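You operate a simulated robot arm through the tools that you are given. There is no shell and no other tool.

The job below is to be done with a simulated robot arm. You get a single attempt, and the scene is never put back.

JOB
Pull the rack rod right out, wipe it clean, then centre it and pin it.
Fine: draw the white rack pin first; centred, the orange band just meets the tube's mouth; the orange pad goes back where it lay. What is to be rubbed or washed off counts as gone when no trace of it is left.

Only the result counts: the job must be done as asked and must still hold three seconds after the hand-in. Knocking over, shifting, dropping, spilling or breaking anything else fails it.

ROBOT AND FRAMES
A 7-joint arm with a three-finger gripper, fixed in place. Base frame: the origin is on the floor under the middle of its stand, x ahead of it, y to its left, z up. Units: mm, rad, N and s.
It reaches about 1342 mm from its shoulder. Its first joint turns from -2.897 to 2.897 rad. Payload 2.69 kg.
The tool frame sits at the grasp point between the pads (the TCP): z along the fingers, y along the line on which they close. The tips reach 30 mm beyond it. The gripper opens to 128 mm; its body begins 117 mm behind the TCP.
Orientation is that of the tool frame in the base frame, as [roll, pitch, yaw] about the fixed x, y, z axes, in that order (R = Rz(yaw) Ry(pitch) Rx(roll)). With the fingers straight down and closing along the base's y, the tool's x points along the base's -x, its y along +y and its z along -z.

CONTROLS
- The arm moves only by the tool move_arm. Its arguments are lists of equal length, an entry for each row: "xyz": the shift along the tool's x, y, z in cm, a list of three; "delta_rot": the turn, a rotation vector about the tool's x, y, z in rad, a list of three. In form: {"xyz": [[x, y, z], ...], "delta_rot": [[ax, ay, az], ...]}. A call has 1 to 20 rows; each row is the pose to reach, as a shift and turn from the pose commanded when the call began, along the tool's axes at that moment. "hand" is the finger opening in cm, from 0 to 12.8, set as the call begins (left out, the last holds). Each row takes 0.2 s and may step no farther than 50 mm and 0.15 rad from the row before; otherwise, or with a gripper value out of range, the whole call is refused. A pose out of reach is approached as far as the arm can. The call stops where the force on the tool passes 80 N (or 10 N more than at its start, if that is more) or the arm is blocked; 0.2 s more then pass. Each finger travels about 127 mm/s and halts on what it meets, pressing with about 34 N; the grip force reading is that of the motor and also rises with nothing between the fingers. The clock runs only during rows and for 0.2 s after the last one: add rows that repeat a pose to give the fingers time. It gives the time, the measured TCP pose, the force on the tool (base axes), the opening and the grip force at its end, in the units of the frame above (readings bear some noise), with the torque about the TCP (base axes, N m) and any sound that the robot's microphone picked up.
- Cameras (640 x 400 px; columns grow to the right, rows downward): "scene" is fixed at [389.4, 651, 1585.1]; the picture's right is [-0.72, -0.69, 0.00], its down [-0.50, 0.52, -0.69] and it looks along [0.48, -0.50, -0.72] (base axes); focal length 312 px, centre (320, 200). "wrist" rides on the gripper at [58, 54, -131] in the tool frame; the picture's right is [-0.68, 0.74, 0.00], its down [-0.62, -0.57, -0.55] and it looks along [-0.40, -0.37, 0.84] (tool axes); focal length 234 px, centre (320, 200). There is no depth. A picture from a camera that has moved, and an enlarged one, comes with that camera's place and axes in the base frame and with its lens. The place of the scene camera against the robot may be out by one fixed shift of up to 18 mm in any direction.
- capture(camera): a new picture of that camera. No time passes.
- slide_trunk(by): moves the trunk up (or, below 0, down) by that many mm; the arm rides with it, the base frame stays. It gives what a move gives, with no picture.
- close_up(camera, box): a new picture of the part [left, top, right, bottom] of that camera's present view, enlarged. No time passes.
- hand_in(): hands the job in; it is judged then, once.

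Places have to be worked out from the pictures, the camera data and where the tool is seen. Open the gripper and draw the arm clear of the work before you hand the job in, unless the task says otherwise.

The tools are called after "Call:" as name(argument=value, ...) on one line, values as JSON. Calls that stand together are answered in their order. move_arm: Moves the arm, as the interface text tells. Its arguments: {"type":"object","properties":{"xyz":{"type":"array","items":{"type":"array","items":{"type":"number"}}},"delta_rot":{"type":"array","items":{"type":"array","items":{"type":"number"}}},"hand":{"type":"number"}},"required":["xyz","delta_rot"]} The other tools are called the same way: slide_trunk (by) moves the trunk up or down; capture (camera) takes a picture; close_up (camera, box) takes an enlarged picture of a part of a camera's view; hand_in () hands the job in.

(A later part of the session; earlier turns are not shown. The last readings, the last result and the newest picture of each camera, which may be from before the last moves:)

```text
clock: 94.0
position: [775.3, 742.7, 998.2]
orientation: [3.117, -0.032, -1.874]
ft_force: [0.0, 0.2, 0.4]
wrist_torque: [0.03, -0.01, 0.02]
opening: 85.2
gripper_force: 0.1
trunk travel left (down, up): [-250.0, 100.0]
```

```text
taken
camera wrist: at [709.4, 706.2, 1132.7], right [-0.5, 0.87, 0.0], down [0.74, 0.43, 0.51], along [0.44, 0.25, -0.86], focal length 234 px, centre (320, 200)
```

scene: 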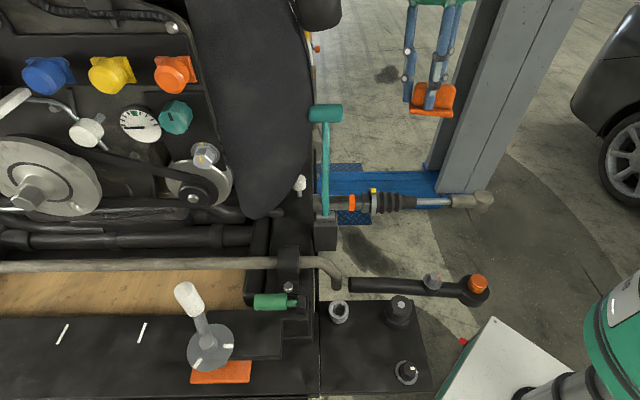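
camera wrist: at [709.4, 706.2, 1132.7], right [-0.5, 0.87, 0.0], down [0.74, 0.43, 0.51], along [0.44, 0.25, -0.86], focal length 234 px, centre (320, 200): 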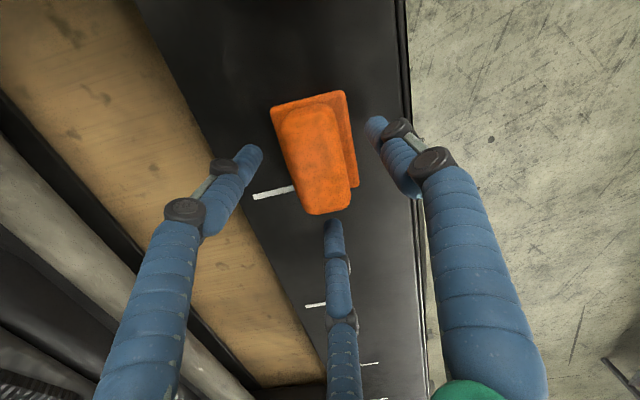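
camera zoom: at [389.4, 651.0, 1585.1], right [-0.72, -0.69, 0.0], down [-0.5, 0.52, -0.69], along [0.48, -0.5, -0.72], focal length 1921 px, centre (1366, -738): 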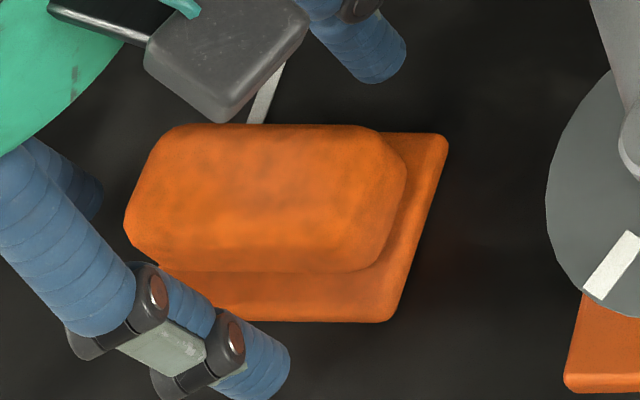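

The pad lies free, within about 5 mm of where it was and with the same orientation. I'll withdraw straight up and verify.

Call:
move_arm(xyz=[[0, 0, -2], [0, 0, -5], [0, 0, -8], [0.5, 1, -11], [3, 3, -13], [6, 5, -14.5], [9, 7, -16], [12, 9, -17], [12, 9, -17]], delta_rot=[[0, 0, 0], [0, 0, 0], [0, 0, 0], [0, 0, 0], [0, 0, 0], [0, 0, 0], [0, 0, 0], [0, 0, 0], [0, 0, 0]])

Call:
close_up(camera="scene", box=[100, 320, 200, 385])

Call:
capture(camera="wrist")

```text
clock: 95.6
position: [689.0, 691.3, 1093.1]
orientation: [3.088, -0.083, -1.87]
ft_force: [-12.9, 36.7, 10.5]
wrist_torque: [-2.44, -0.76, -0.37]
opening: 62.5
gripper_force: 0.0
out of reach, approached as far as the arm can: row 3
trunk travel left (down, up): [-250.0, 100.0]
stopped in row 7: the force on the tool passed its limit at 139 N (the readings are from after the stop); the commanded pose is now the measured one
```

```text
6.15 times, centred on (150, 352) of scene
camera zoom: at [389.4, 651.0, 1585.1], right [-0.72, -0.69, 0.0], down [-0.5, 0.52, -0.69], along [0.48, -0.5, -0.72], focal length 1921 px, centre (1366, -738)
```

zoom: 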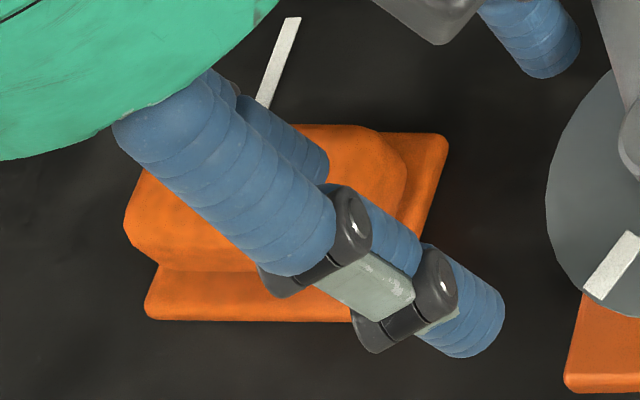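

```text
taken
camera wrist: at [628.8, 659.0, 1231.4], right [-0.5, 0.86, -0.02], down [0.76, 0.45, 0.47], along [0.41, 0.22, -0.88], focal length 234 px, centre (320, 200)
```

wrist: 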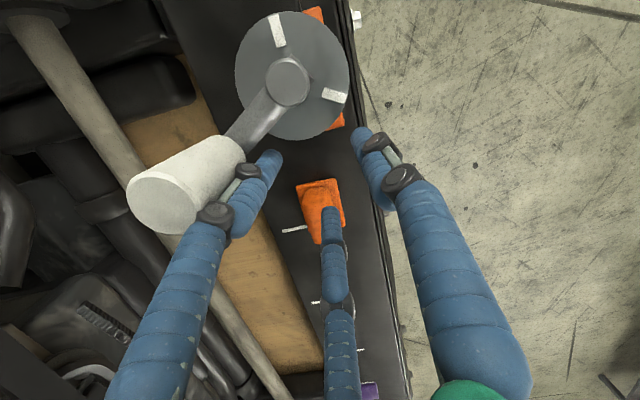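

I moved sideways too early and a finger ran into the white crank cap. Before anything else, I'll check whether the crank has moved.

Call:
close_up(camera="scene", box=[50, 250, 250, 390])

Call:
close_up(camera="scene", box=[160, 270, 260, 390])

Call:
close_up(camera="wrist", box=[110, 0, 370, 260])

```text
2.86 times, centred on (150, 320) of scene
camera zoom: at [389.4, 651.0, 1585.1], right [-0.72, -0.69, 0.0], down [-0.5, 0.52, -0.69], along [0.48, -0.5, -0.72], focal length 892 px, centre (806, -143)
```

zoom: 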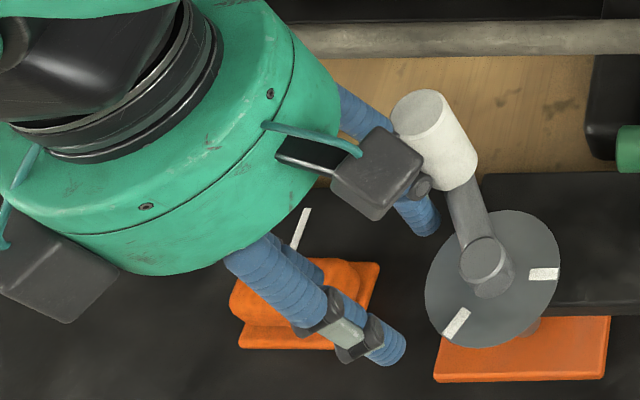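

```text
3.33 times, centred on (210, 330) of scene
camera zoom: at [389.4, 651.0, 1585.1], right [-0.72, -0.69, 0.0], down [-0.5, 0.52, -0.69], along [0.48, -0.5, -0.72], focal length 1040 px, centre (687, -233)
```

zoom: 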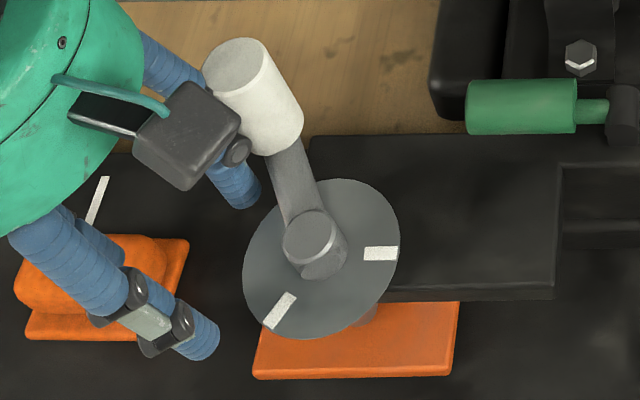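

```text
1.54 times, centred on (240, 130) of wrist
camera zoom: at [628.8, 659.0, 1231.4], right [-0.5, 0.86, -0.02], down [0.76, 0.45, 0.47], along [0.41, 0.22, -0.88], focal length 360 px, centre (443, 308)
```

zoom: 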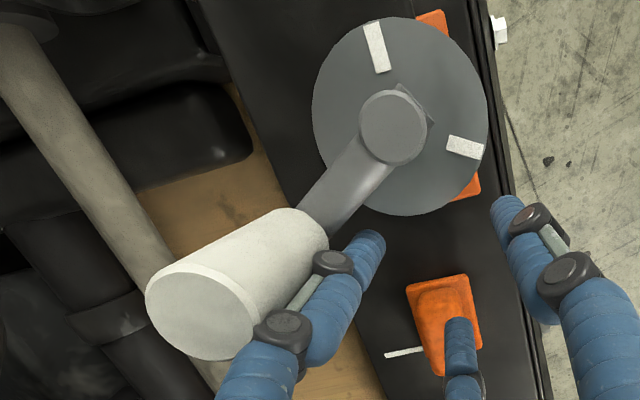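

The crank and its dial marks look exactly as before, since only the finger flexed. I'll back away along the path I came, then rise straight up before any sideways move.

Call:
move_arm(xyz=[[-1.1, -0.85, 0], [-2.2, -1.7, 0], [-3.3, -2.6, 0], [-4.3, -3.4, 0]], delta_rot=[[0, 0, 0], [0, 0, 0], [0, 0, 0], [0, 0, 0]])

Call:
close_up(camera="scene", box=[50, 250, 250, 390])

Call:
capture(camera="wrist")

```text
clock: 96.6
position: [737.2, 715.5, 1084.8]
orientation: [3.088, -0.085, -1.87]
ft_force: [-0.1, 0.9, -0.4]
wrist_torque: [-0.01, -0.05, -0.03]
opening: 85.2
gripper_force: 0.1
trunk travel left (down, up): [-250.0, 100.0]
```

```text
2.86 times, centred on (150, 320) of scene
camera zoom: at [389.4, 651.0, 1585.1], right [-0.72, -0.69, 0.0], down [-0.5, 0.52, -0.69], along [0.48, -0.5, -0.72], focal length 892 px, centre (806, -143)
```

zoom: 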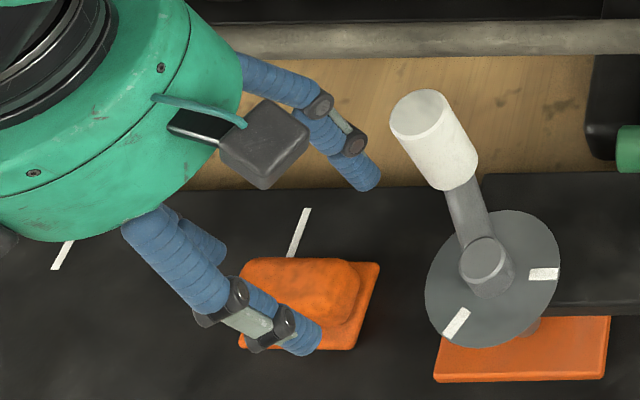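

```text
taken
camera wrist: at [677.8, 684.6, 1224.0], right [-0.5, 0.86, -0.02], down [0.76, 0.45, 0.46], along [0.41, 0.22, -0.89], focal length 234 px, centre (320, 200)
```

wrist: 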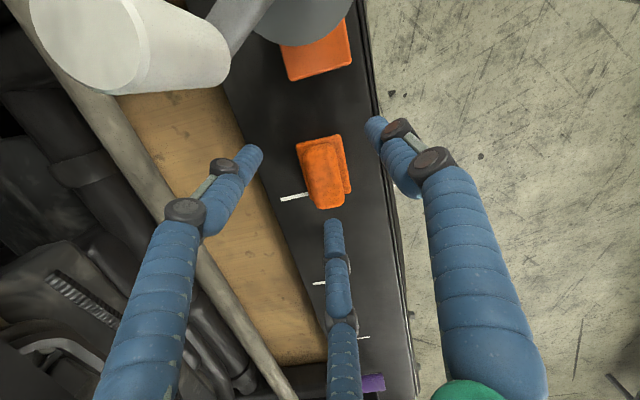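

Call:
close_up(camera="scene", box=[60, 310, 220, 390])

Call:
close_up(camera="scene", box=[40, 270, 320, 400])

```text
4.00 times, centred on (140, 350) of scene
camera zoom: at [389.4, 651.0, 1585.1], right [-0.72, -0.69, 0.0], down [-0.5, 0.52, -0.69], along [0.48, -0.5, -0.72], focal length 1248 px, centre (1040, -400)
```

zoom: 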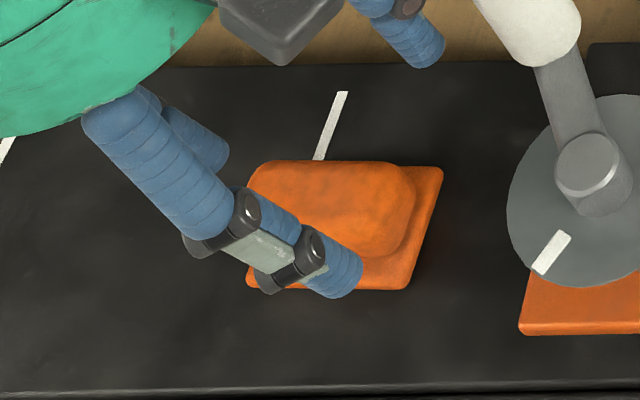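

```text
2.29 times, centred on (180, 335) of scene
camera zoom: at [389.4, 651.0, 1585.1], right [-0.72, -0.69, 0.0], down [-0.5, 0.52, -0.69], along [0.48, -0.5, -0.72], focal length 713 px, centre (640, -109)
```

zoom: 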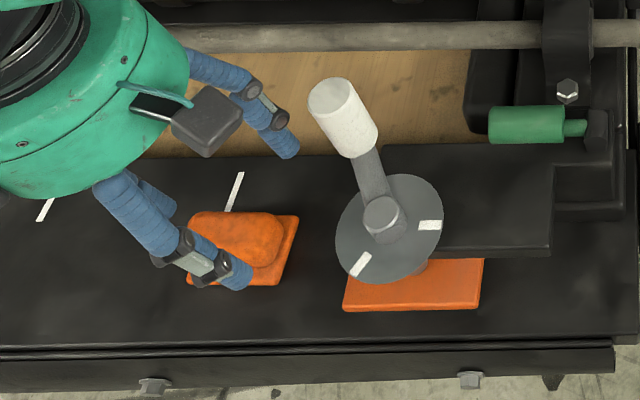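

The crank sits essentially where it was (about 1 mm), and the pad lies within about 4 mm of its original spot. Now I'll rise straight up well above the cap before going sideways.

Call:
move_arm(xyz=[[0.34, 0.21, -3.9], [0.68, 0.42, -7.7], [0.98, 0.61, -11.44], [4.15, 2.64, -13.07], [7.3, 4.67, -14.7], [10.5, 6.7, -16.3], [13.7, 8.7, -18.0], [16.85, 10.75, -19.6], [16.85, 10.75, -19.6]], delta_rot=[[0, 0, 0], [0, 0, 0], [0, 0, 0], [0, 0, 0], [0, 0, 0], [0, 0, 0], [0, 0, 0], [0, 0, 0], [0, 0, 0]])

Call:
capture(camera="scene")

Call:
close_up(camera="scene", box=[40, 270, 320, 400])

Call:
close_up(camera="scene", box=[100, 320, 200, 385])

```text
clock: 98.6
position: [599.2, 599.8, 1300.4]
orientation: [3.087, -0.083, -1.87]
ft_force: [0.2, 0.0, 1.1]
wrist_torque: [0.05, -0.04, 0.0]
opening: 84.8
gripper_force: 0.0
trunk travel left (down, up): [-250.0, 100.0]
```

```text
taken
```

scene: 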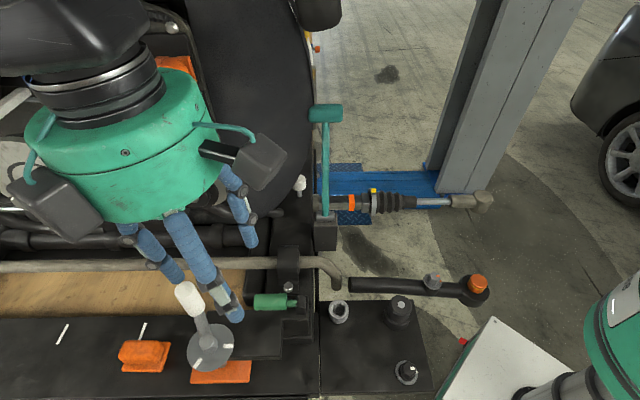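

```text
2.29 times, centred on (180, 335) of scene
camera zoom: at [389.4, 651.0, 1585.1], right [-0.72, -0.69, 0.0], down [-0.5, 0.52, -0.69], along [0.48, -0.5, -0.72], focal length 713 px, centre (640, -109)
```

zoom: 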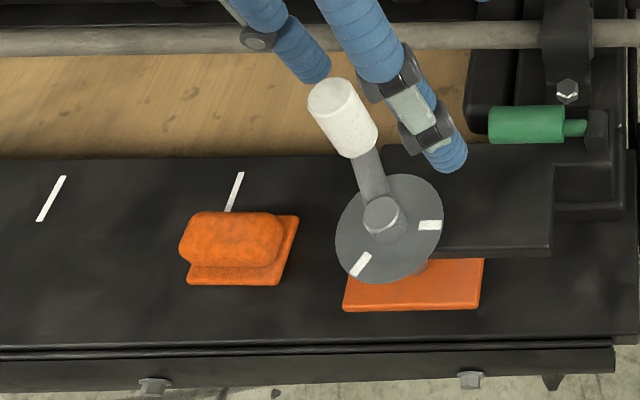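

```text
6.15 times, centred on (150, 352) of scene
camera zoom: at [389.4, 651.0, 1585.1], right [-0.72, -0.69, 0.0], down [-0.5, 0.52, -0.69], along [0.48, -0.5, -0.72], focal length 1921 px, centre (1366, -738)
```

zoom: 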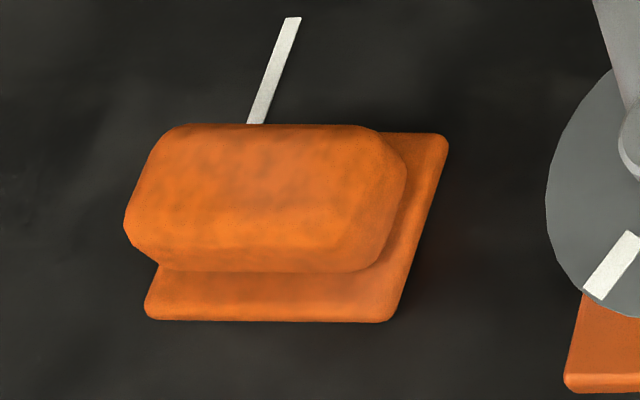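

The pad and crank look right. Next I'll grip the ball-joint disc at the rod's outer end, a 60 mm vertical cylinder that suits a three-jaw grip, so I can slide the rod precisely. I'll go there and orient the thumb outward.

Call:
move_arm(xyz=[[4.34, -1.16, 0.3], [8.68, -2.32, 0.6], [13.0, -3.5, 0.9], [17.4, -4.6, 1.2], [21.7, -5.8, 1.5], [26.0, -7.0, 1.8], [30.4, -8.1, 2.1], [34.7, -9.3, 2.4], [39.1, -10.4, 2.7], [43.4, -11.6, 3.0], [47.1, -11.5, 5.0], [50.9, -11.4, 7.0], [54.6, -11.35, 8.95], [58.4, -11.3, 10.9], [62.1, -11.2, 12.9], [65.87, -11.09, 14.93], [65.87, -11.09, 14.93]], delta_rot=[[0, 0, 0], [0, 0, 0], [0, 0, 0], [0.012, -0.006, -0.137], [0.024, -0.011, -0.274], [0.035, -0.017, -0.411], [0.047, -0.022, -0.548], [0.059, -0.028, -0.685], [0.071, -0.033, -0.822], [0.083, -0.039, -0.959], [0.0945, -0.0446, -1.0957], [0.0945, -0.0446, -1.0957], [0.0945, -0.0446, -1.0957], [0.0945, -0.0446, -1.0957], [0.0945, -0.0446, -1.0957], [0.0945, -0.0446, -1.0957], [0.0945, -0.0446, -1.0957]], hand=11)

Call:
capture(camera="wrist")

Call:
capture(camera="scene")

```text
clock: 102.2
position: [500.0, -69.9, 1201.0]
orientation: [3.141, 0.0, -0.775]
ft_force: [0.4, 0.7, 0.2]
wrist_torque: [0.05, -0.04, 0.01]
opening: 110.0
gripper_force: 0.0
trunk travel left (down, up): [-250.0, 100.0]
```

```text
taken
camera wrist: at [502.6, -149.2, 1332.9], right [-1.0, -0.05, 0.0], down [-0.04, 0.84, 0.55], along [-0.03, 0.55, -0.84], focal length 234 px, centre (320, 200)
```

wrist: 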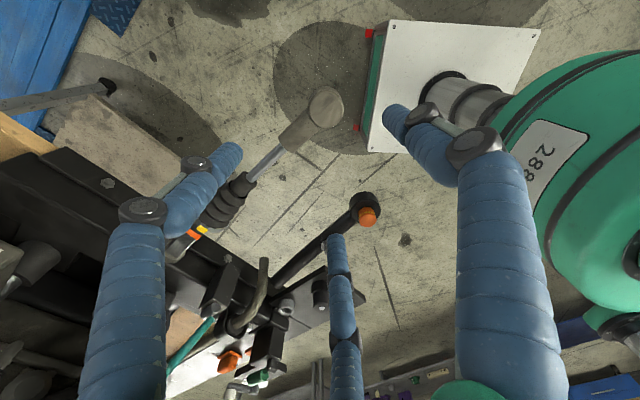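

```text
taken
```

scene: 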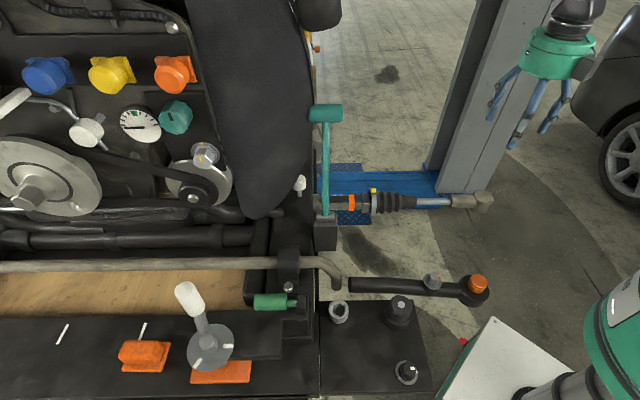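

Call:
close_up(camera="wrist", box=[240, 60, 400, 180])

Call:
close_up(camera="scene", box=[300, 170, 520, 240])

```text
3.33 times, centred on (320, 120) of wrist
camera zoom: at [502.6, -149.2, 1332.9], right [-1.0, -0.05, 0.0], down [-0.04, 0.84, 0.55], along [-0.03, 0.55, -0.84], focal length 781 px, centre (320, 467)
```

zoom: 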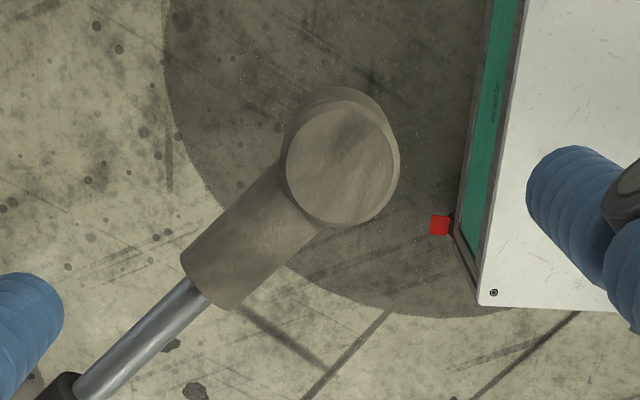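

```text
2.91 times, centred on (410, 205) of scene
camera zoom: at [389.4, 651.0, 1585.1], right [-0.72, -0.69, 0.0], down [-0.5, 0.52, -0.69], along [0.48, -0.5, -0.72], focal length 908 px, centre (58, 186)
```

zoom: 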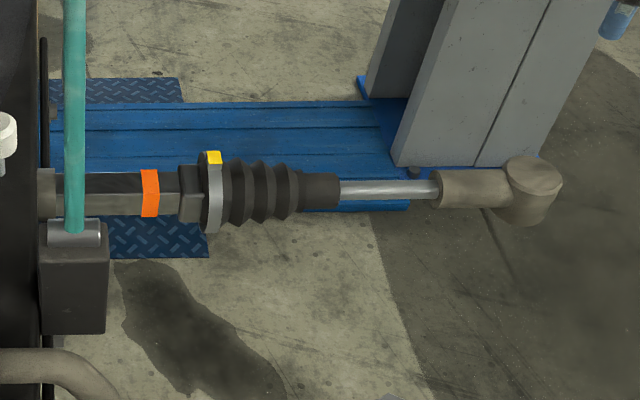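

The disc (about 48 mm across) is at about (490, −77), top z≈987, 12 mm outward of the hand's axis. I'll correct and descend around it.

Call:
move_arm(xyz=[[-0.08, 0.6, 4], [-0.15, 1.15, 8], [-0.15, 1.15, 12], [-0.15, 1.15, 15.5], [-0.15, 1.15, 15.5]], delta_rot=[[0, 0, 0], [0, 0, 0], [0, 0, 0], [0, 0, 0], [0, 0, 0]])

Call:
close_up(camera="wrist", box=[220, 60, 420, 220])

```text
clock: 103.4
position: [492.1, -76.4, 1045.6]
orientation: [-3.14, 0.0, -0.777]
ft_force: [-0.2, -0.2, -0.3]
wrist_torque: [-0.01, 0.08, 0.01]
opening: 109.9
gripper_force: 0.0
trunk travel left (down, up): [-250.0, 100.0]
```

```text
2.50 times, centred on (320, 140) of wrist
camera zoom: at [495.0, -156.9, 1177.4], right [-1.0, -0.05, 0.0], down [-0.04, 0.84, 0.55], along [-0.03, 0.55, -0.84], focal length 585 px, centre (320, 350)
```

zoom: 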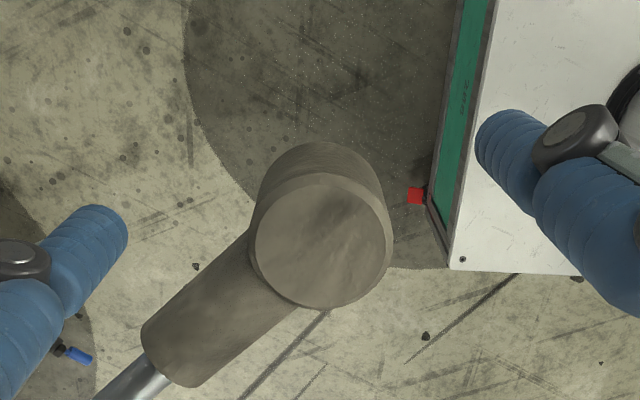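

Aligned within about 1 mm. I'll descend to the disc's mid-height and close on it.

Call:
move_arm(xyz=[[0, 0, 2.5], [0, 0, 5], [0, 0, 7.3], [0, 0, 7.3]], delta_rot=[[0, 0, 0], [0, 0, 0], [0, 0, 0], [0, 0, 0]])

Call:
move_arm(xyz=[[0, 0, 0], [0, 0, 0], [0, 0, 0], [0, 0, 0]], delta_rot=[[0, 0, 0], [0, 0, 0], [0, 0, 0], [0, 0, 0]], hand=3)

Call:
capture(camera="wrist")

Call:
close_up(camera="scene", box=[305, 185, 375, 225])

```text
clock: 104.4
position: [491.8, -76.8, 972.3]
orientation: [-3.141, -0.001, -0.778]
ft_force: [-0.2, -0.3, -0.2]
wrist_torque: [0.04, 0.03, 0.02]
opening: 110.0
gripper_force: 0.2
trunk travel left (down, up): [-250.0, 100.0]
```

```text
clock: 105.4
position: [490.9, -75.7, 972.5]
orientation: [3.14, 0.0, -0.776]
ft_force: [-2.7, 28.1, -1.3]
wrist_torque: [0.8, 0.11, 0.02]
opening: 52.4
gripper_force: 16.5
trunk travel left (down, up): [-250.0, 100.0]
```

```text
taken
camera wrist: at [493.3, -154.5, 1104.7], right [-1.0, -0.05, 0.0], down [-0.04, 0.84, 0.55], along [-0.03, 0.55, -0.84], focal length 234 px, centre (320, 200)
```

wrist: 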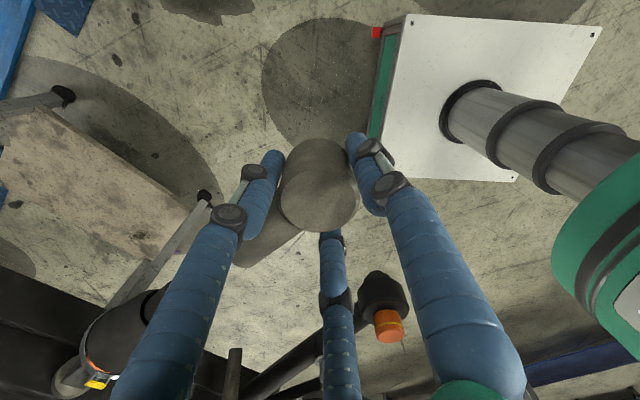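

```text
9.14 times, centred on (340, 205) of scene
camera zoom: at [389.4, 651.0, 1585.1], right [-0.72, -0.69, 0.0], down [-0.5, 0.52, -0.69], along [0.48, -0.5, -0.72], focal length 2854 px, centre (137, 154)
```

zoom: 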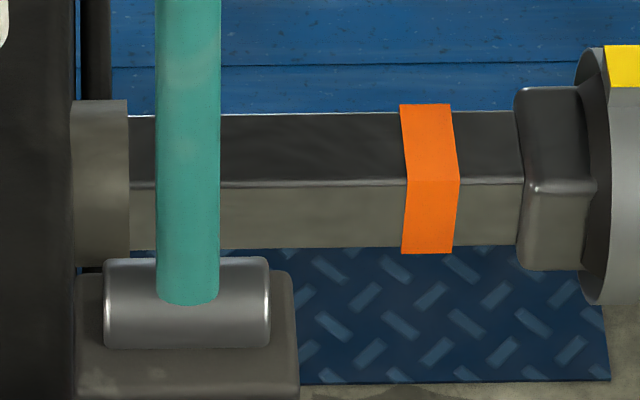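

The disc is held. I'll slide the rod inward along its axis by 70 mm in steps, then measure the remaining gap between the band and the tube mouth.

Call:
move_arm(xyz=[[0, -1, 0], [0, -2, 0], [0, -3, 0], [0, -4, 0], [0, -5, 0], [0, -6, 0], [0, -7, 0], [0, -7, 0]], delta_rot=[[0, 0, 0], [0, 0, 0], [0, 0, 0], [0, 0, 0], [0, 0, 0], [0, 0, 0], [0, 0, 0], [0, 0, 0]])

Call:
close_up(camera="scene", box=[305, 185, 375, 225])

Call:
capture(camera="wrist")

```text
clock: 107.2
position: [539.7, -25.3, 973.2]
orientation: [-3.14, 0.0, -0.776]
ft_force: [-14.4, 16.8, -11.6]
wrist_torque: [0.72, 0.17, -0.14]
opening: 51.2
gripper_force: 45.0
trunk travel left (down, up): [-250.0, 100.0]
```

```text
9.14 times, centred on (340, 205) of scene
camera zoom: at [389.4, 651.0, 1585.1], right [-0.72, -0.69, 0.0], down [-0.5, 0.52, -0.69], along [0.48, -0.5, -0.72], focal length 2854 px, centre (137, 154)
```

zoom: 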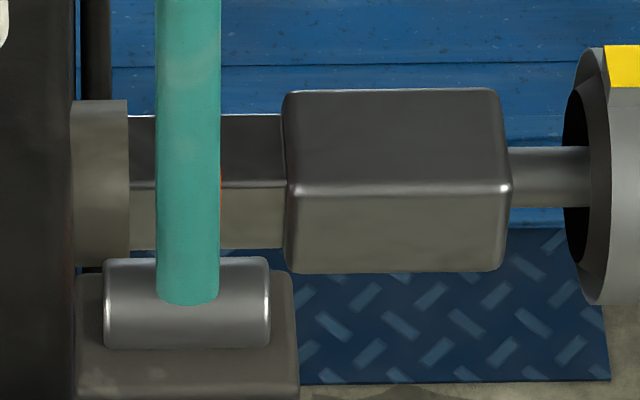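

```text
taken
camera wrist: at [542.7, -104.9, 1104.7], right [-1.0, -0.05, 0.0], down [-0.04, 0.84, 0.55], along [-0.03, 0.55, -0.84], focal length 234 px, centre (320, 200)
```

wrist: 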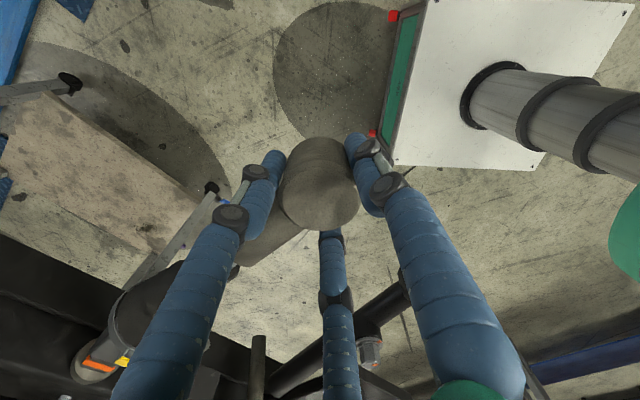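

The 70 mm move calibrates the image scale (0.303 mm/px). About 11.3–12.3 mm remain until the band meets the mouth, as in the original position. I'll move in another 11 mm and compare with the original picture.

Call:
move_arm(xyz=[[0, -0.4, 0], [0, -0.8, 0], [0, -1.1, 0], [0, -1.1, 0]], delta_rot=[[0, 0, 0], [0, 0, 0], [0, 0, 0], [0, 0, 0]])

Call:
close_up(camera="scene", box=[280, 165, 350, 225])

Call:
close_up(camera="scene", box=[290, 170, 390, 240])

Call:
close_up(camera="scene", box=[305, 185, 375, 225])

```text
clock: 108.2
position: [547.7, -18.4, 972.6]
orientation: [3.142, 0.0, -0.775]
ft_force: [-16.5, 13.9, -13.5]
wrist_torque: [0.55, 0.55, 0.0]
opening: 51.1
gripper_force: 44.7
trunk travel left (down, up): [-250.0, 100.0]
```

```text
6.67 times, centred on (315, 195) of scene
camera zoom: at [389.4, 651.0, 1585.1], right [-0.72, -0.69, 0.0], down [-0.5, 0.52, -0.69], along [0.48, -0.5, -0.72], focal length 2081 px, centre (353, 233)
```

zoom: 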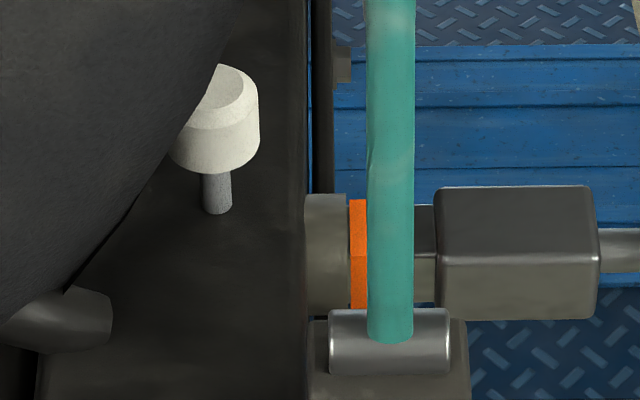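

```text
5.71 times, centred on (340, 205) of scene
camera zoom: at [389.4, 651.0, 1585.1], right [-0.72, -0.69, 0.0], down [-0.5, 0.52, -0.69], along [0.48, -0.5, -0.72], focal length 1783 px, centre (206, 171)
```

zoom: 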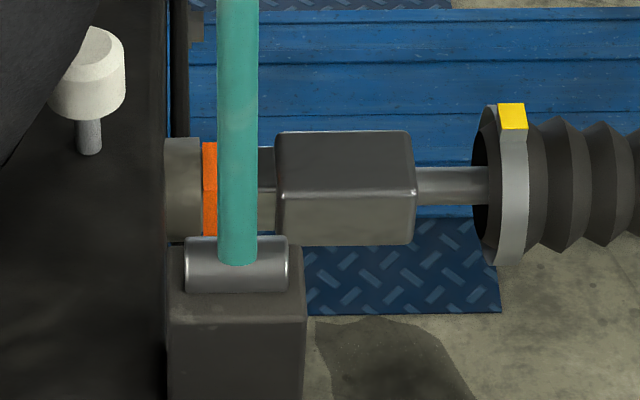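

```text
9.14 times, centred on (340, 205) of scene
camera zoom: at [389.4, 651.0, 1585.1], right [-0.72, -0.69, 0.0], down [-0.5, 0.52, -0.69], along [0.48, -0.5, -0.72], focal length 2854 px, centre (137, 154)
```

zoom: 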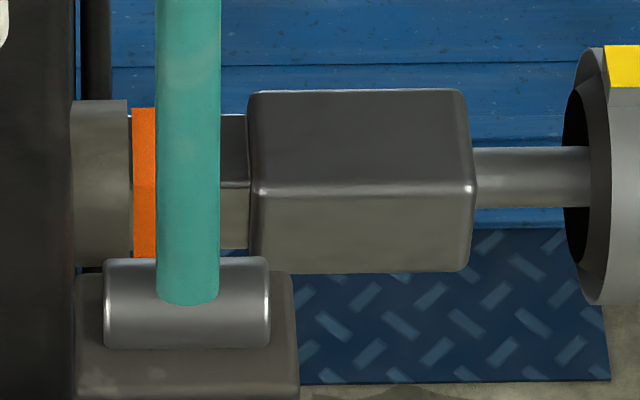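

Compared with the original picture the rod is still about 1.2 mm too far out (a thin dark gap beside the band). I'll move in 1.2 mm more.

Call:
move_arm(xyz=[[0, -0.07, 0], [0, -0.13, 0], [0, -0.13, 0]], delta_rot=[[0, 0, 0], [0, 0, 0], [0, 0, 0]])

Call:
close_up(camera="scene", box=[280, 165, 350, 225])

Call:
close_up(camera="scene", box=[310, 190, 350, 215])

Call:
close_up(camera="scene", box=[290, 170, 390, 240])

```text
clock: 109.0
position: [549.3, -17.9, 973.6]
orientation: [3.139, 0.0, -0.776]
ft_force: [-16.5, 12.6, -19.4]
wrist_torque: [0.51, 0.29, -0.04]
opening: 50.9
gripper_force: 45.3
trunk travel left (down, up): [-250.0, 100.0]
```

```text
6.67 times, centred on (315, 195) of scene
camera zoom: at [389.4, 651.0, 1585.1], right [-0.72, -0.69, 0.0], down [-0.5, 0.52, -0.69], along [0.48, -0.5, -0.72], focal length 2081 px, centre (353, 233)
```

zoom: 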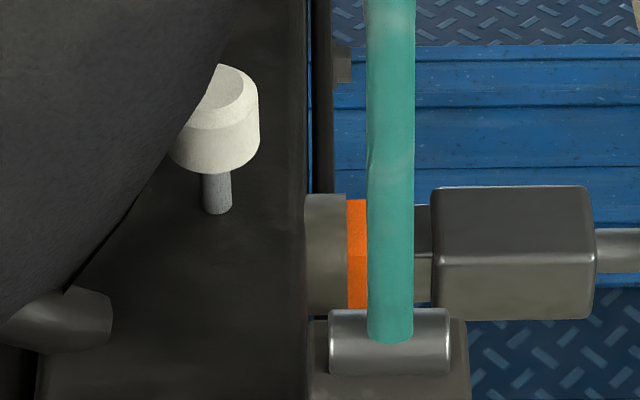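

```text
16.00 times, centred on (330, 202) of scene
camera zoom: at [389.4, 651.0, 1585.1], right [-0.72, -0.69, 0.0], down [-0.5, 0.52, -0.69], along [0.48, -0.5, -0.72], focal length 4994 px, centre (160, 160)
```

zoom: 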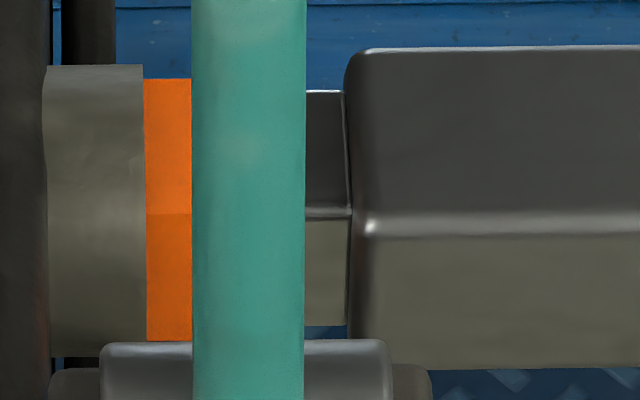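

```text
5.71 times, centred on (340, 205) of scene
camera zoom: at [389.4, 651.0, 1585.1], right [-0.72, -0.69, 0.0], down [-0.5, 0.52, -0.69], along [0.48, -0.5, -0.72], focal length 1783 px, centre (206, 171)
```

zoom: 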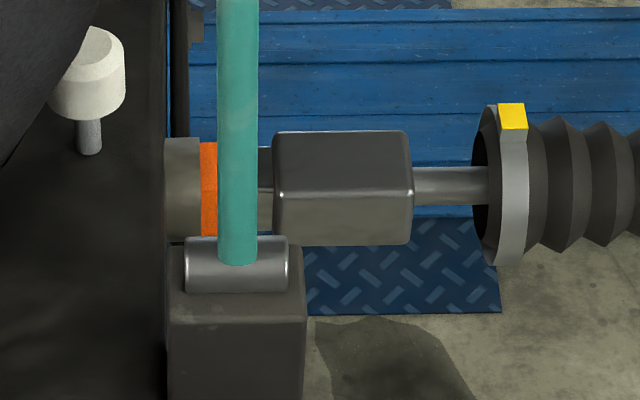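

The picture is now identical to the original: the band's edge lies exactly at the tube mouth. I'll relieve the small sideways load on the disc, then open the fingers gradually.

Call:
move_arm(xyz=[[-0.1, 0, 0.1], [-0.18, 0, 0.18], [-0.18, 0, 0.18]], delta_rot=[[0, 0, 0], [0, 0, 0], [0, 0, 0]])

Call:
move_arm(xyz=[[0, 0, 0], [0, 0, 0]], delta_rot=[[0, 0, 0], [0, 0, 0]], hand=5.4)

Call:
close_up(camera="scene", box=[310, 190, 350, 215])

```text
clock: 109.8
position: [547.4, -17.0, 972.2]
orientation: [-3.14, -0.004, -0.778]
ft_force: [-11.4, 9.2, 8.9]
wrist_torque: [0.28, 0.58, -0.06]
opening: 51.2
gripper_force: 45.2
trunk travel left (down, up): [-250.0, 100.0]
```

```text
clock: 110.4
position: [547.7, -17.0, 970.8]
orientation: [-3.141, -0.002, -0.776]
ft_force: [-0.4, 0.0, -0.2]
wrist_torque: [0.0, 0.0, 0.01]
opening: 53.8
gripper_force: 0.1
trunk travel left (down, up): [-250.0, 100.0]
```

```text
16.00 times, centred on (330, 202) of scene
camera zoom: at [389.4, 651.0, 1585.1], right [-0.72, -0.69, 0.0], down [-0.5, 0.52, -0.69], along [0.48, -0.5, -0.72], focal length 4994 px, centre (160, 160)
```

zoom: 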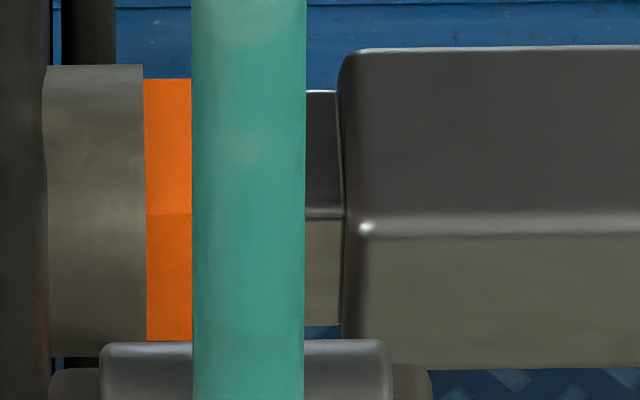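

Released with zero force, but the rod slipped about 1 mm inward. With the fingers just loose around the disc I'll nudge it back outward in small steps.

Call:
move_arm(xyz=[[0, 0.15, 0], [0, 0.3, 0], [0, 0.3, 0]], delta_rot=[[0, 0, 0], [0, 0, 0], [0, 0, 0]])

Call:
close_up(camera="scene", box=[310, 190, 350, 215])

```text
clock: 111.2
position: [545.6, -18.9, 971.7]
orientation: [3.141, -0.001, -0.776]
ft_force: [0.5, 0.3, 1.0]
wrist_torque: [0.01, -0.06, -0.01]
opening: 54.6
gripper_force: 0.8
trunk travel left (down, up): [-250.0, 100.0]
```

```text
16.00 times, centred on (330, 202) of scene
camera zoom: at [389.4, 651.0, 1585.1], right [-0.72, -0.69, 0.0], down [-0.5, 0.52, -0.69], along [0.48, -0.5, -0.72], focal length 4994 px, centre (160, 160)
```

zoom: 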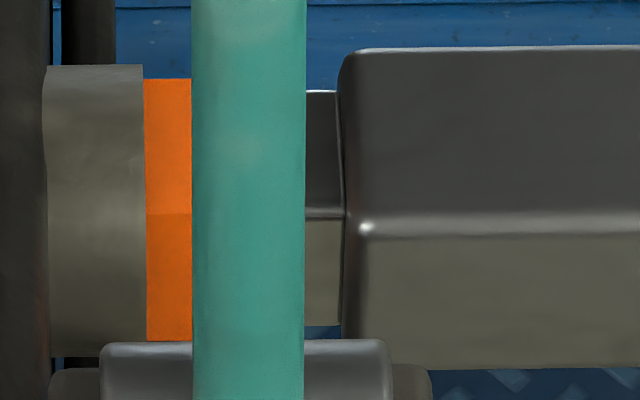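

Call:
move_arm(xyz=[[0, 0.06, 0], [0, 0.12, 0], [0, 0.12, 0]], delta_rot=[[0, 0, 0], [0, 0, 0], [0, 0, 0]])

Call:
close_up(camera="scene", box=[310, 190, 350, 215])

```text
clock: 112.0
position: [544.7, -19.8, 971.0]
orientation: [3.142, -0.002, -0.776]
ft_force: [2.0, -0.9, 0.6]
wrist_torque: [0.02, -0.05, -0.01]
opening: 55.9
gripper_force: 0.9
trunk travel left (down, up): [-250.0, 100.0]
```

```text
16.00 times, centred on (330, 202) of scene
camera zoom: at [389.4, 651.0, 1585.1], right [-0.72, -0.69, 0.0], down [-0.5, 0.52, -0.69], along [0.48, -0.5, -0.72], focal length 4994 px, centre (160, 160)
```

zoom: 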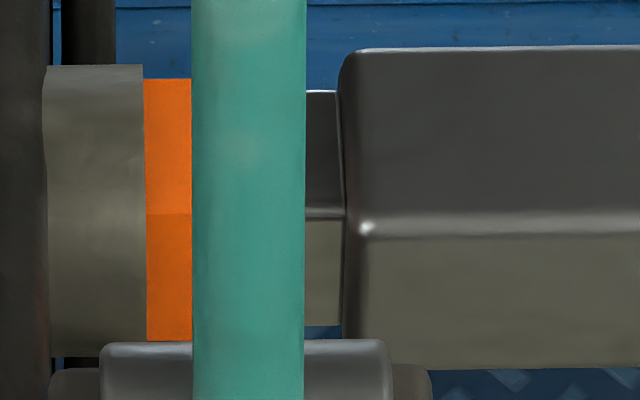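

The fingers just flex. I'll move the hand back to where it was when the rod stood exactly right (4.5 mm inward), re-close to set the rod there, and then open straight away.

Call:
move_arm(xyz=[[0, -0.25, 0], [0, -0.45, 0], [0, -0.45, 0]], delta_rot=[[0, 0, 0], [0, 0, 0], [0, 0, 0]])

Call:
move_arm(xyz=[[0, 0, 0], [0, 0, 0], [0, 0, 0]], delta_rot=[[0, 0, 0], [0, 0, 0], [0, 0, 0]], hand=4.6)

Call:
close_up(camera="scene", box=[310, 190, 350, 215])

```text
clock: 112.8
position: [548.0, -15.8, 972.8]
orientation: [3.14, 0.0, -0.776]
ft_force: [0.8, -0.7, 0.1]
wrist_torque: [-0.02, 0.0, -0.02]
opening: 54.7
gripper_force: 0.7
trunk travel left (down, up): [-250.0, 100.0]
```

```text
clock: 113.6
position: [549.2, -17.0, 970.8]
orientation: [-3.141, -0.001, -0.778]
ft_force: [5.1, -1.7, 0.4]
wrist_torque: [-0.02, -0.11, -0.02]
opening: 52.9
gripper_force: 5.1
trunk travel left (down, up): [-250.0, 100.0]
```

```text
16.00 times, centred on (330, 202) of scene
camera zoom: at [389.4, 651.0, 1585.1], right [-0.72, -0.69, 0.0], down [-0.5, 0.52, -0.69], along [0.48, -0.5, -0.72], focal length 4994 px, centre (160, 160)
```

zoom: 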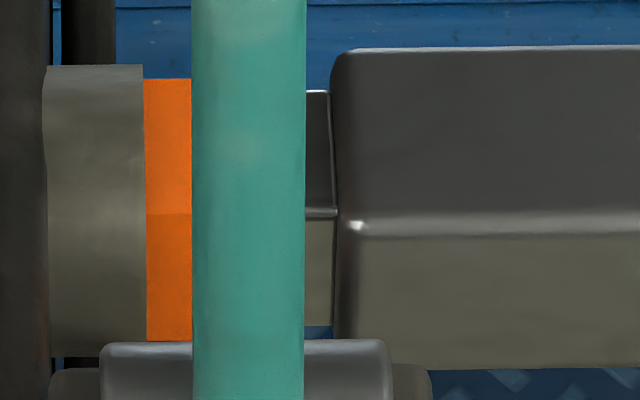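

The light grip pushed the rod in; it is now about 2.4 mm too far. With the disc held I'll move outward 2.4 mm and check.

Call:
move_arm(xyz=[[0, 0.12, 0], [0, 0.24, 0], [0, 0.24, 0]], delta_rot=[[0, 0, 0], [0, 0, 0], [0, 0, 0]], hand=4.0)

Call:
close_up(camera="scene", box=[310, 190, 350, 215])

```text
clock: 114.4
position: [547.2, -18.1, 970.4]
orientation: [3.141, -0.002, -0.776]
ft_force: [4.0, -0.7, 0.9]
wrist_torque: [-0.07, -0.08, 0.17]
opening: 51.0
gripper_force: 45.3
trunk travel left (down, up): [-250.0, 100.0]
```

```text
16.00 times, centred on (330, 202) of scene
camera zoom: at [389.4, 651.0, 1585.1], right [-0.72, -0.69, 0.0], down [-0.5, 0.52, -0.69], along [0.48, -0.5, -0.72], focal length 4994 px, centre (160, 160)
```

zoom: 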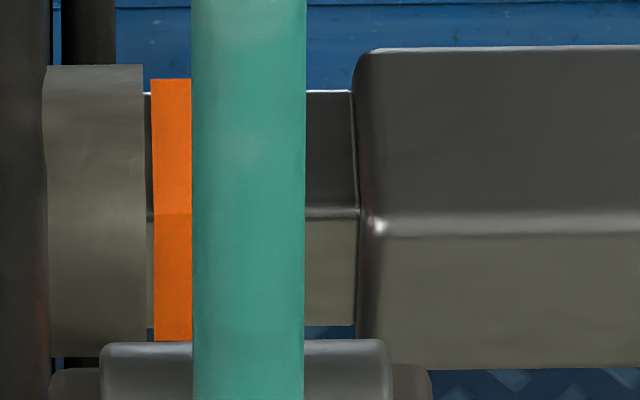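

Firm grip now with almost no side load, and the rod is 1.3 mm out of place. I'll move in 1.25 mm and check.

Call:
move_arm(xyz=[[0, -0.06, 0], [0, -0.125, 0], [0, -0.125, 0]], delta_rot=[[0, 0, 0], [0, 0, 0], [0, 0, 0]])

Call:
close_up(camera="scene", box=[310, 190, 350, 215])

```text
clock: 115.2
position: [547.6, -18.2, 971.8]
orientation: [3.141, -0.001, -0.777]
ft_force: [2.0, -4.3, 7.5]
wrist_torque: [-0.13, 0.23, -0.16]
opening: 51.4
gripper_force: 44.6
trunk travel left (down, up): [-250.0, 100.0]
```

```text
16.00 times, centred on (330, 202) of scene
camera zoom: at [389.4, 651.0, 1585.1], right [-0.72, -0.69, 0.0], down [-0.5, 0.52, -0.69], along [0.48, -0.5, -0.72], focal length 4994 px, centre (160, 160)
```

zoom: 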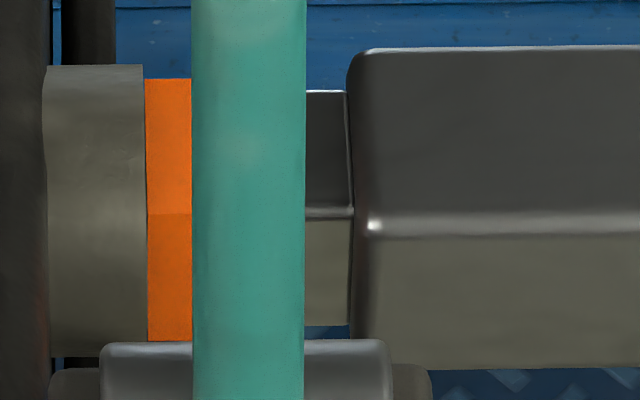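

The rod is now within about 0.3 mm of the original. Opening the fingers.

Call:
move_arm(xyz=[[0, 0, 0], [0, 0, 0]], delta_rot=[[0, 0, 0], [0, 0, 0]], hand=7.5)

Call:
close_up(camera="scene", box=[310, 190, 350, 215])

```text
clock: 115.8
position: [549.2, -17.4, 972.1]
orientation: [-3.142, -0.001, -0.775]
ft_force: [-0.1, 0.1, 0.0]
wrist_torque: [0.03, 0.04, 0.04]
opening: 74.7
gripper_force: 0.1
trunk travel left (down, up): [-250.0, 100.0]
```

```text
16.00 times, centred on (330, 202) of scene
camera zoom: at [389.4, 651.0, 1585.1], right [-0.72, -0.69, 0.0], down [-0.5, 0.52, -0.69], along [0.48, -0.5, -0.72], focal length 4994 px, centre (160, 160)
```

zoom: 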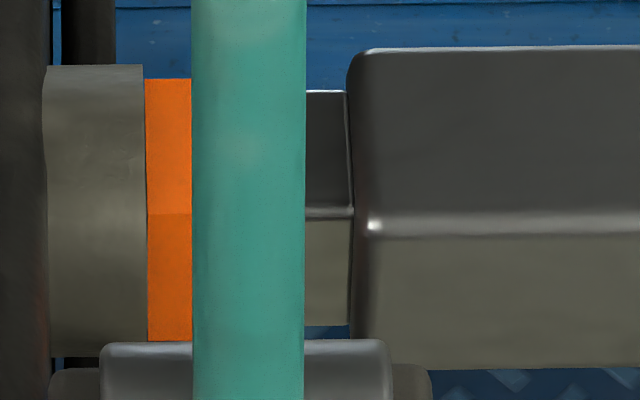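

The rod stays put after release. I'll lift straight off the disc, swing round to the pin with the same tilted approach as before, and stop at the standoff.

Call:
move_arm(xyz=[[0, 0, 0], [0, 0, -4.5], [0, 0, -9], [0, 0, -13.6], [0, 0, -18.2], [0, 0, -22.8], [2.9, -3.18, -23.4], [5.8, -6.37, -23.9], [8.7, -9.55, -24.5], [11.6, -12.7, -25.1], [14.5, -15.9, -25.7], [17.4, -19.1, -26.2], [20.27, -22.29, -26.8], [17.7, -25.1, -25.4], [15.2, -27.8, -24.1], [12.6, -30.6, -22.7], [10.1, -33.4, -21.4], [7.55, -36.14, -20.0], [7.55, -36.14, -20.0]], delta_rot=[[0, 0, 0], [0, 0, 0], [0, 0, 0], [0, 0, 0], [0, 0, 0], [0, 0, 0], [0.001, -0.062, 0.118], [0.002, -0.124, 0.236], [0.003, -0.186, 0.353], [0.004, -0.248, 0.471], [0.005, -0.31, 0.589], [0.006, -0.372, 0.707], [0.007, -0.434, 0.825], [0.0076, -0.496, 0.943], [0.0086, -0.5582, 1.0604], [0.0086, -0.5582, 1.0604], [0.0086, -0.5582, 1.0604], [0.0086, -0.5582, 1.0604], [0.0086, -0.5582, 1.0604]], hand=8.5)

Call:
capture(camera="wrist")

Call:
close_up(camera="scene", box=[310, 190, 350, 215])

Call:
capture(camera="scene")

```text
clock: 119.8
position: [854.8, 188.5, 1171.2]
orientation: [2.851, 0.452, -1.93]
ft_force: [-0.2, 0.6, 0.6]
wrist_torque: [-0.03, 0.03, 0.03]
opening: 85.0
gripper_force: 0.1
trunk travel left (down, up): [-250.0, 100.0]
```

```text
taken
camera wrist: at [799.6, 86.5, 1273.4], right [-0.48, 0.73, 0.48], down [0.79, 0.12, 0.6], along [0.38, 0.67, -0.64], focal length 234 px, centre (320, 200)
```

wrist: 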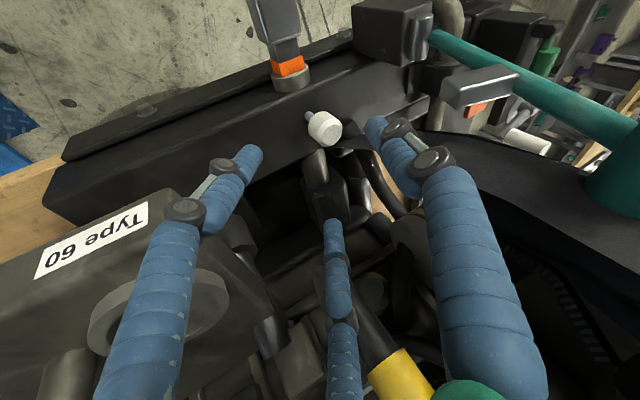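

```text
16.00 times, centred on (330, 202) of scene
camera zoom: at [389.4, 651.0, 1585.1], right [-0.72, -0.69, 0.0], down [-0.5, 0.52, -0.69], along [0.48, -0.5, -0.72], focal length 4994 px, centre (160, 160)
```

zoom: 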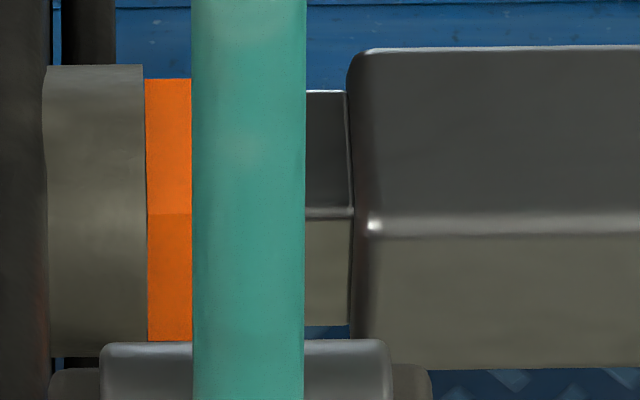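

```text
taken
```

scene: 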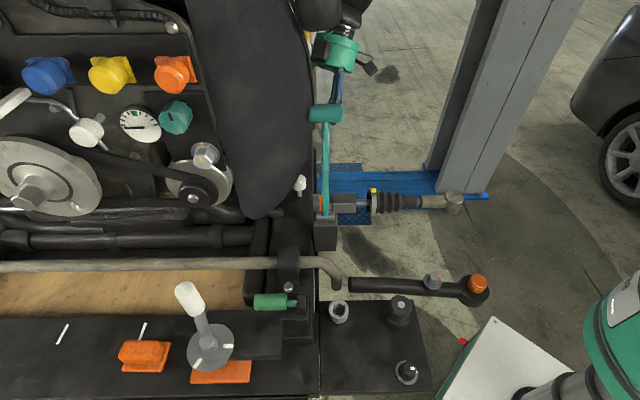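

I have nearly the same viewpoint as early in the job, so I'll compare the band and mouth at the same magnification.

Call:
close_up(camera="wrist", box=[240, 60, 400, 160])

Call:
close_up(camera="wrist", box=[255, 30, 325, 100])

```text
4.00 times, centred on (320, 110) of wrist
camera zoom: at [799.6, 86.5, 1273.4], right [-0.48, 0.73, 0.48], down [0.79, 0.12, 0.6], along [0.38, 0.67, -0.64], focal length 937 px, centre (320, 560)
```

zoom: 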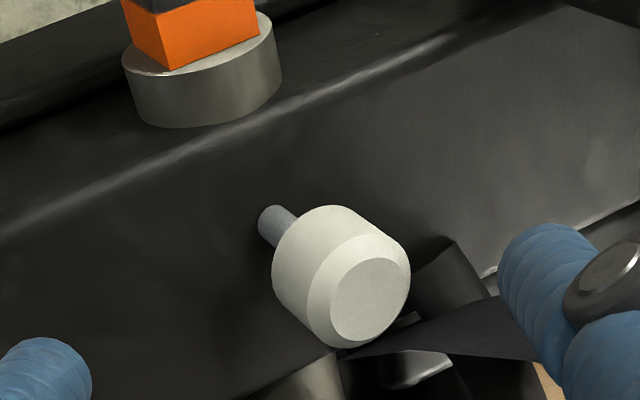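

```text
5.71 times, centred on (290, 65) of wrist
camera zoom: at [799.6, 86.5, 1273.4], right [-0.48, 0.73, 0.48], down [0.79, 0.12, 0.6], along [0.38, 0.67, -0.64], focal length 1338 px, centre (491, 971)
```

zoom: 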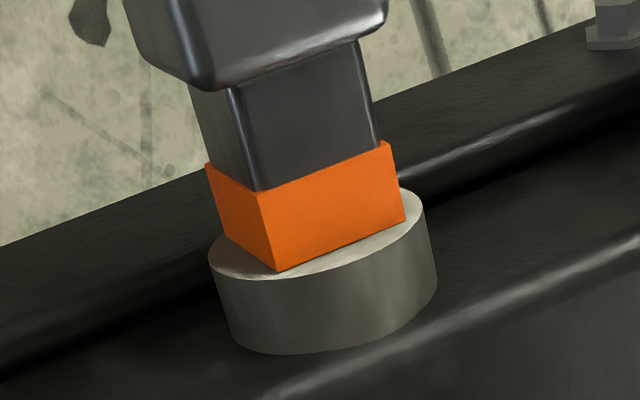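

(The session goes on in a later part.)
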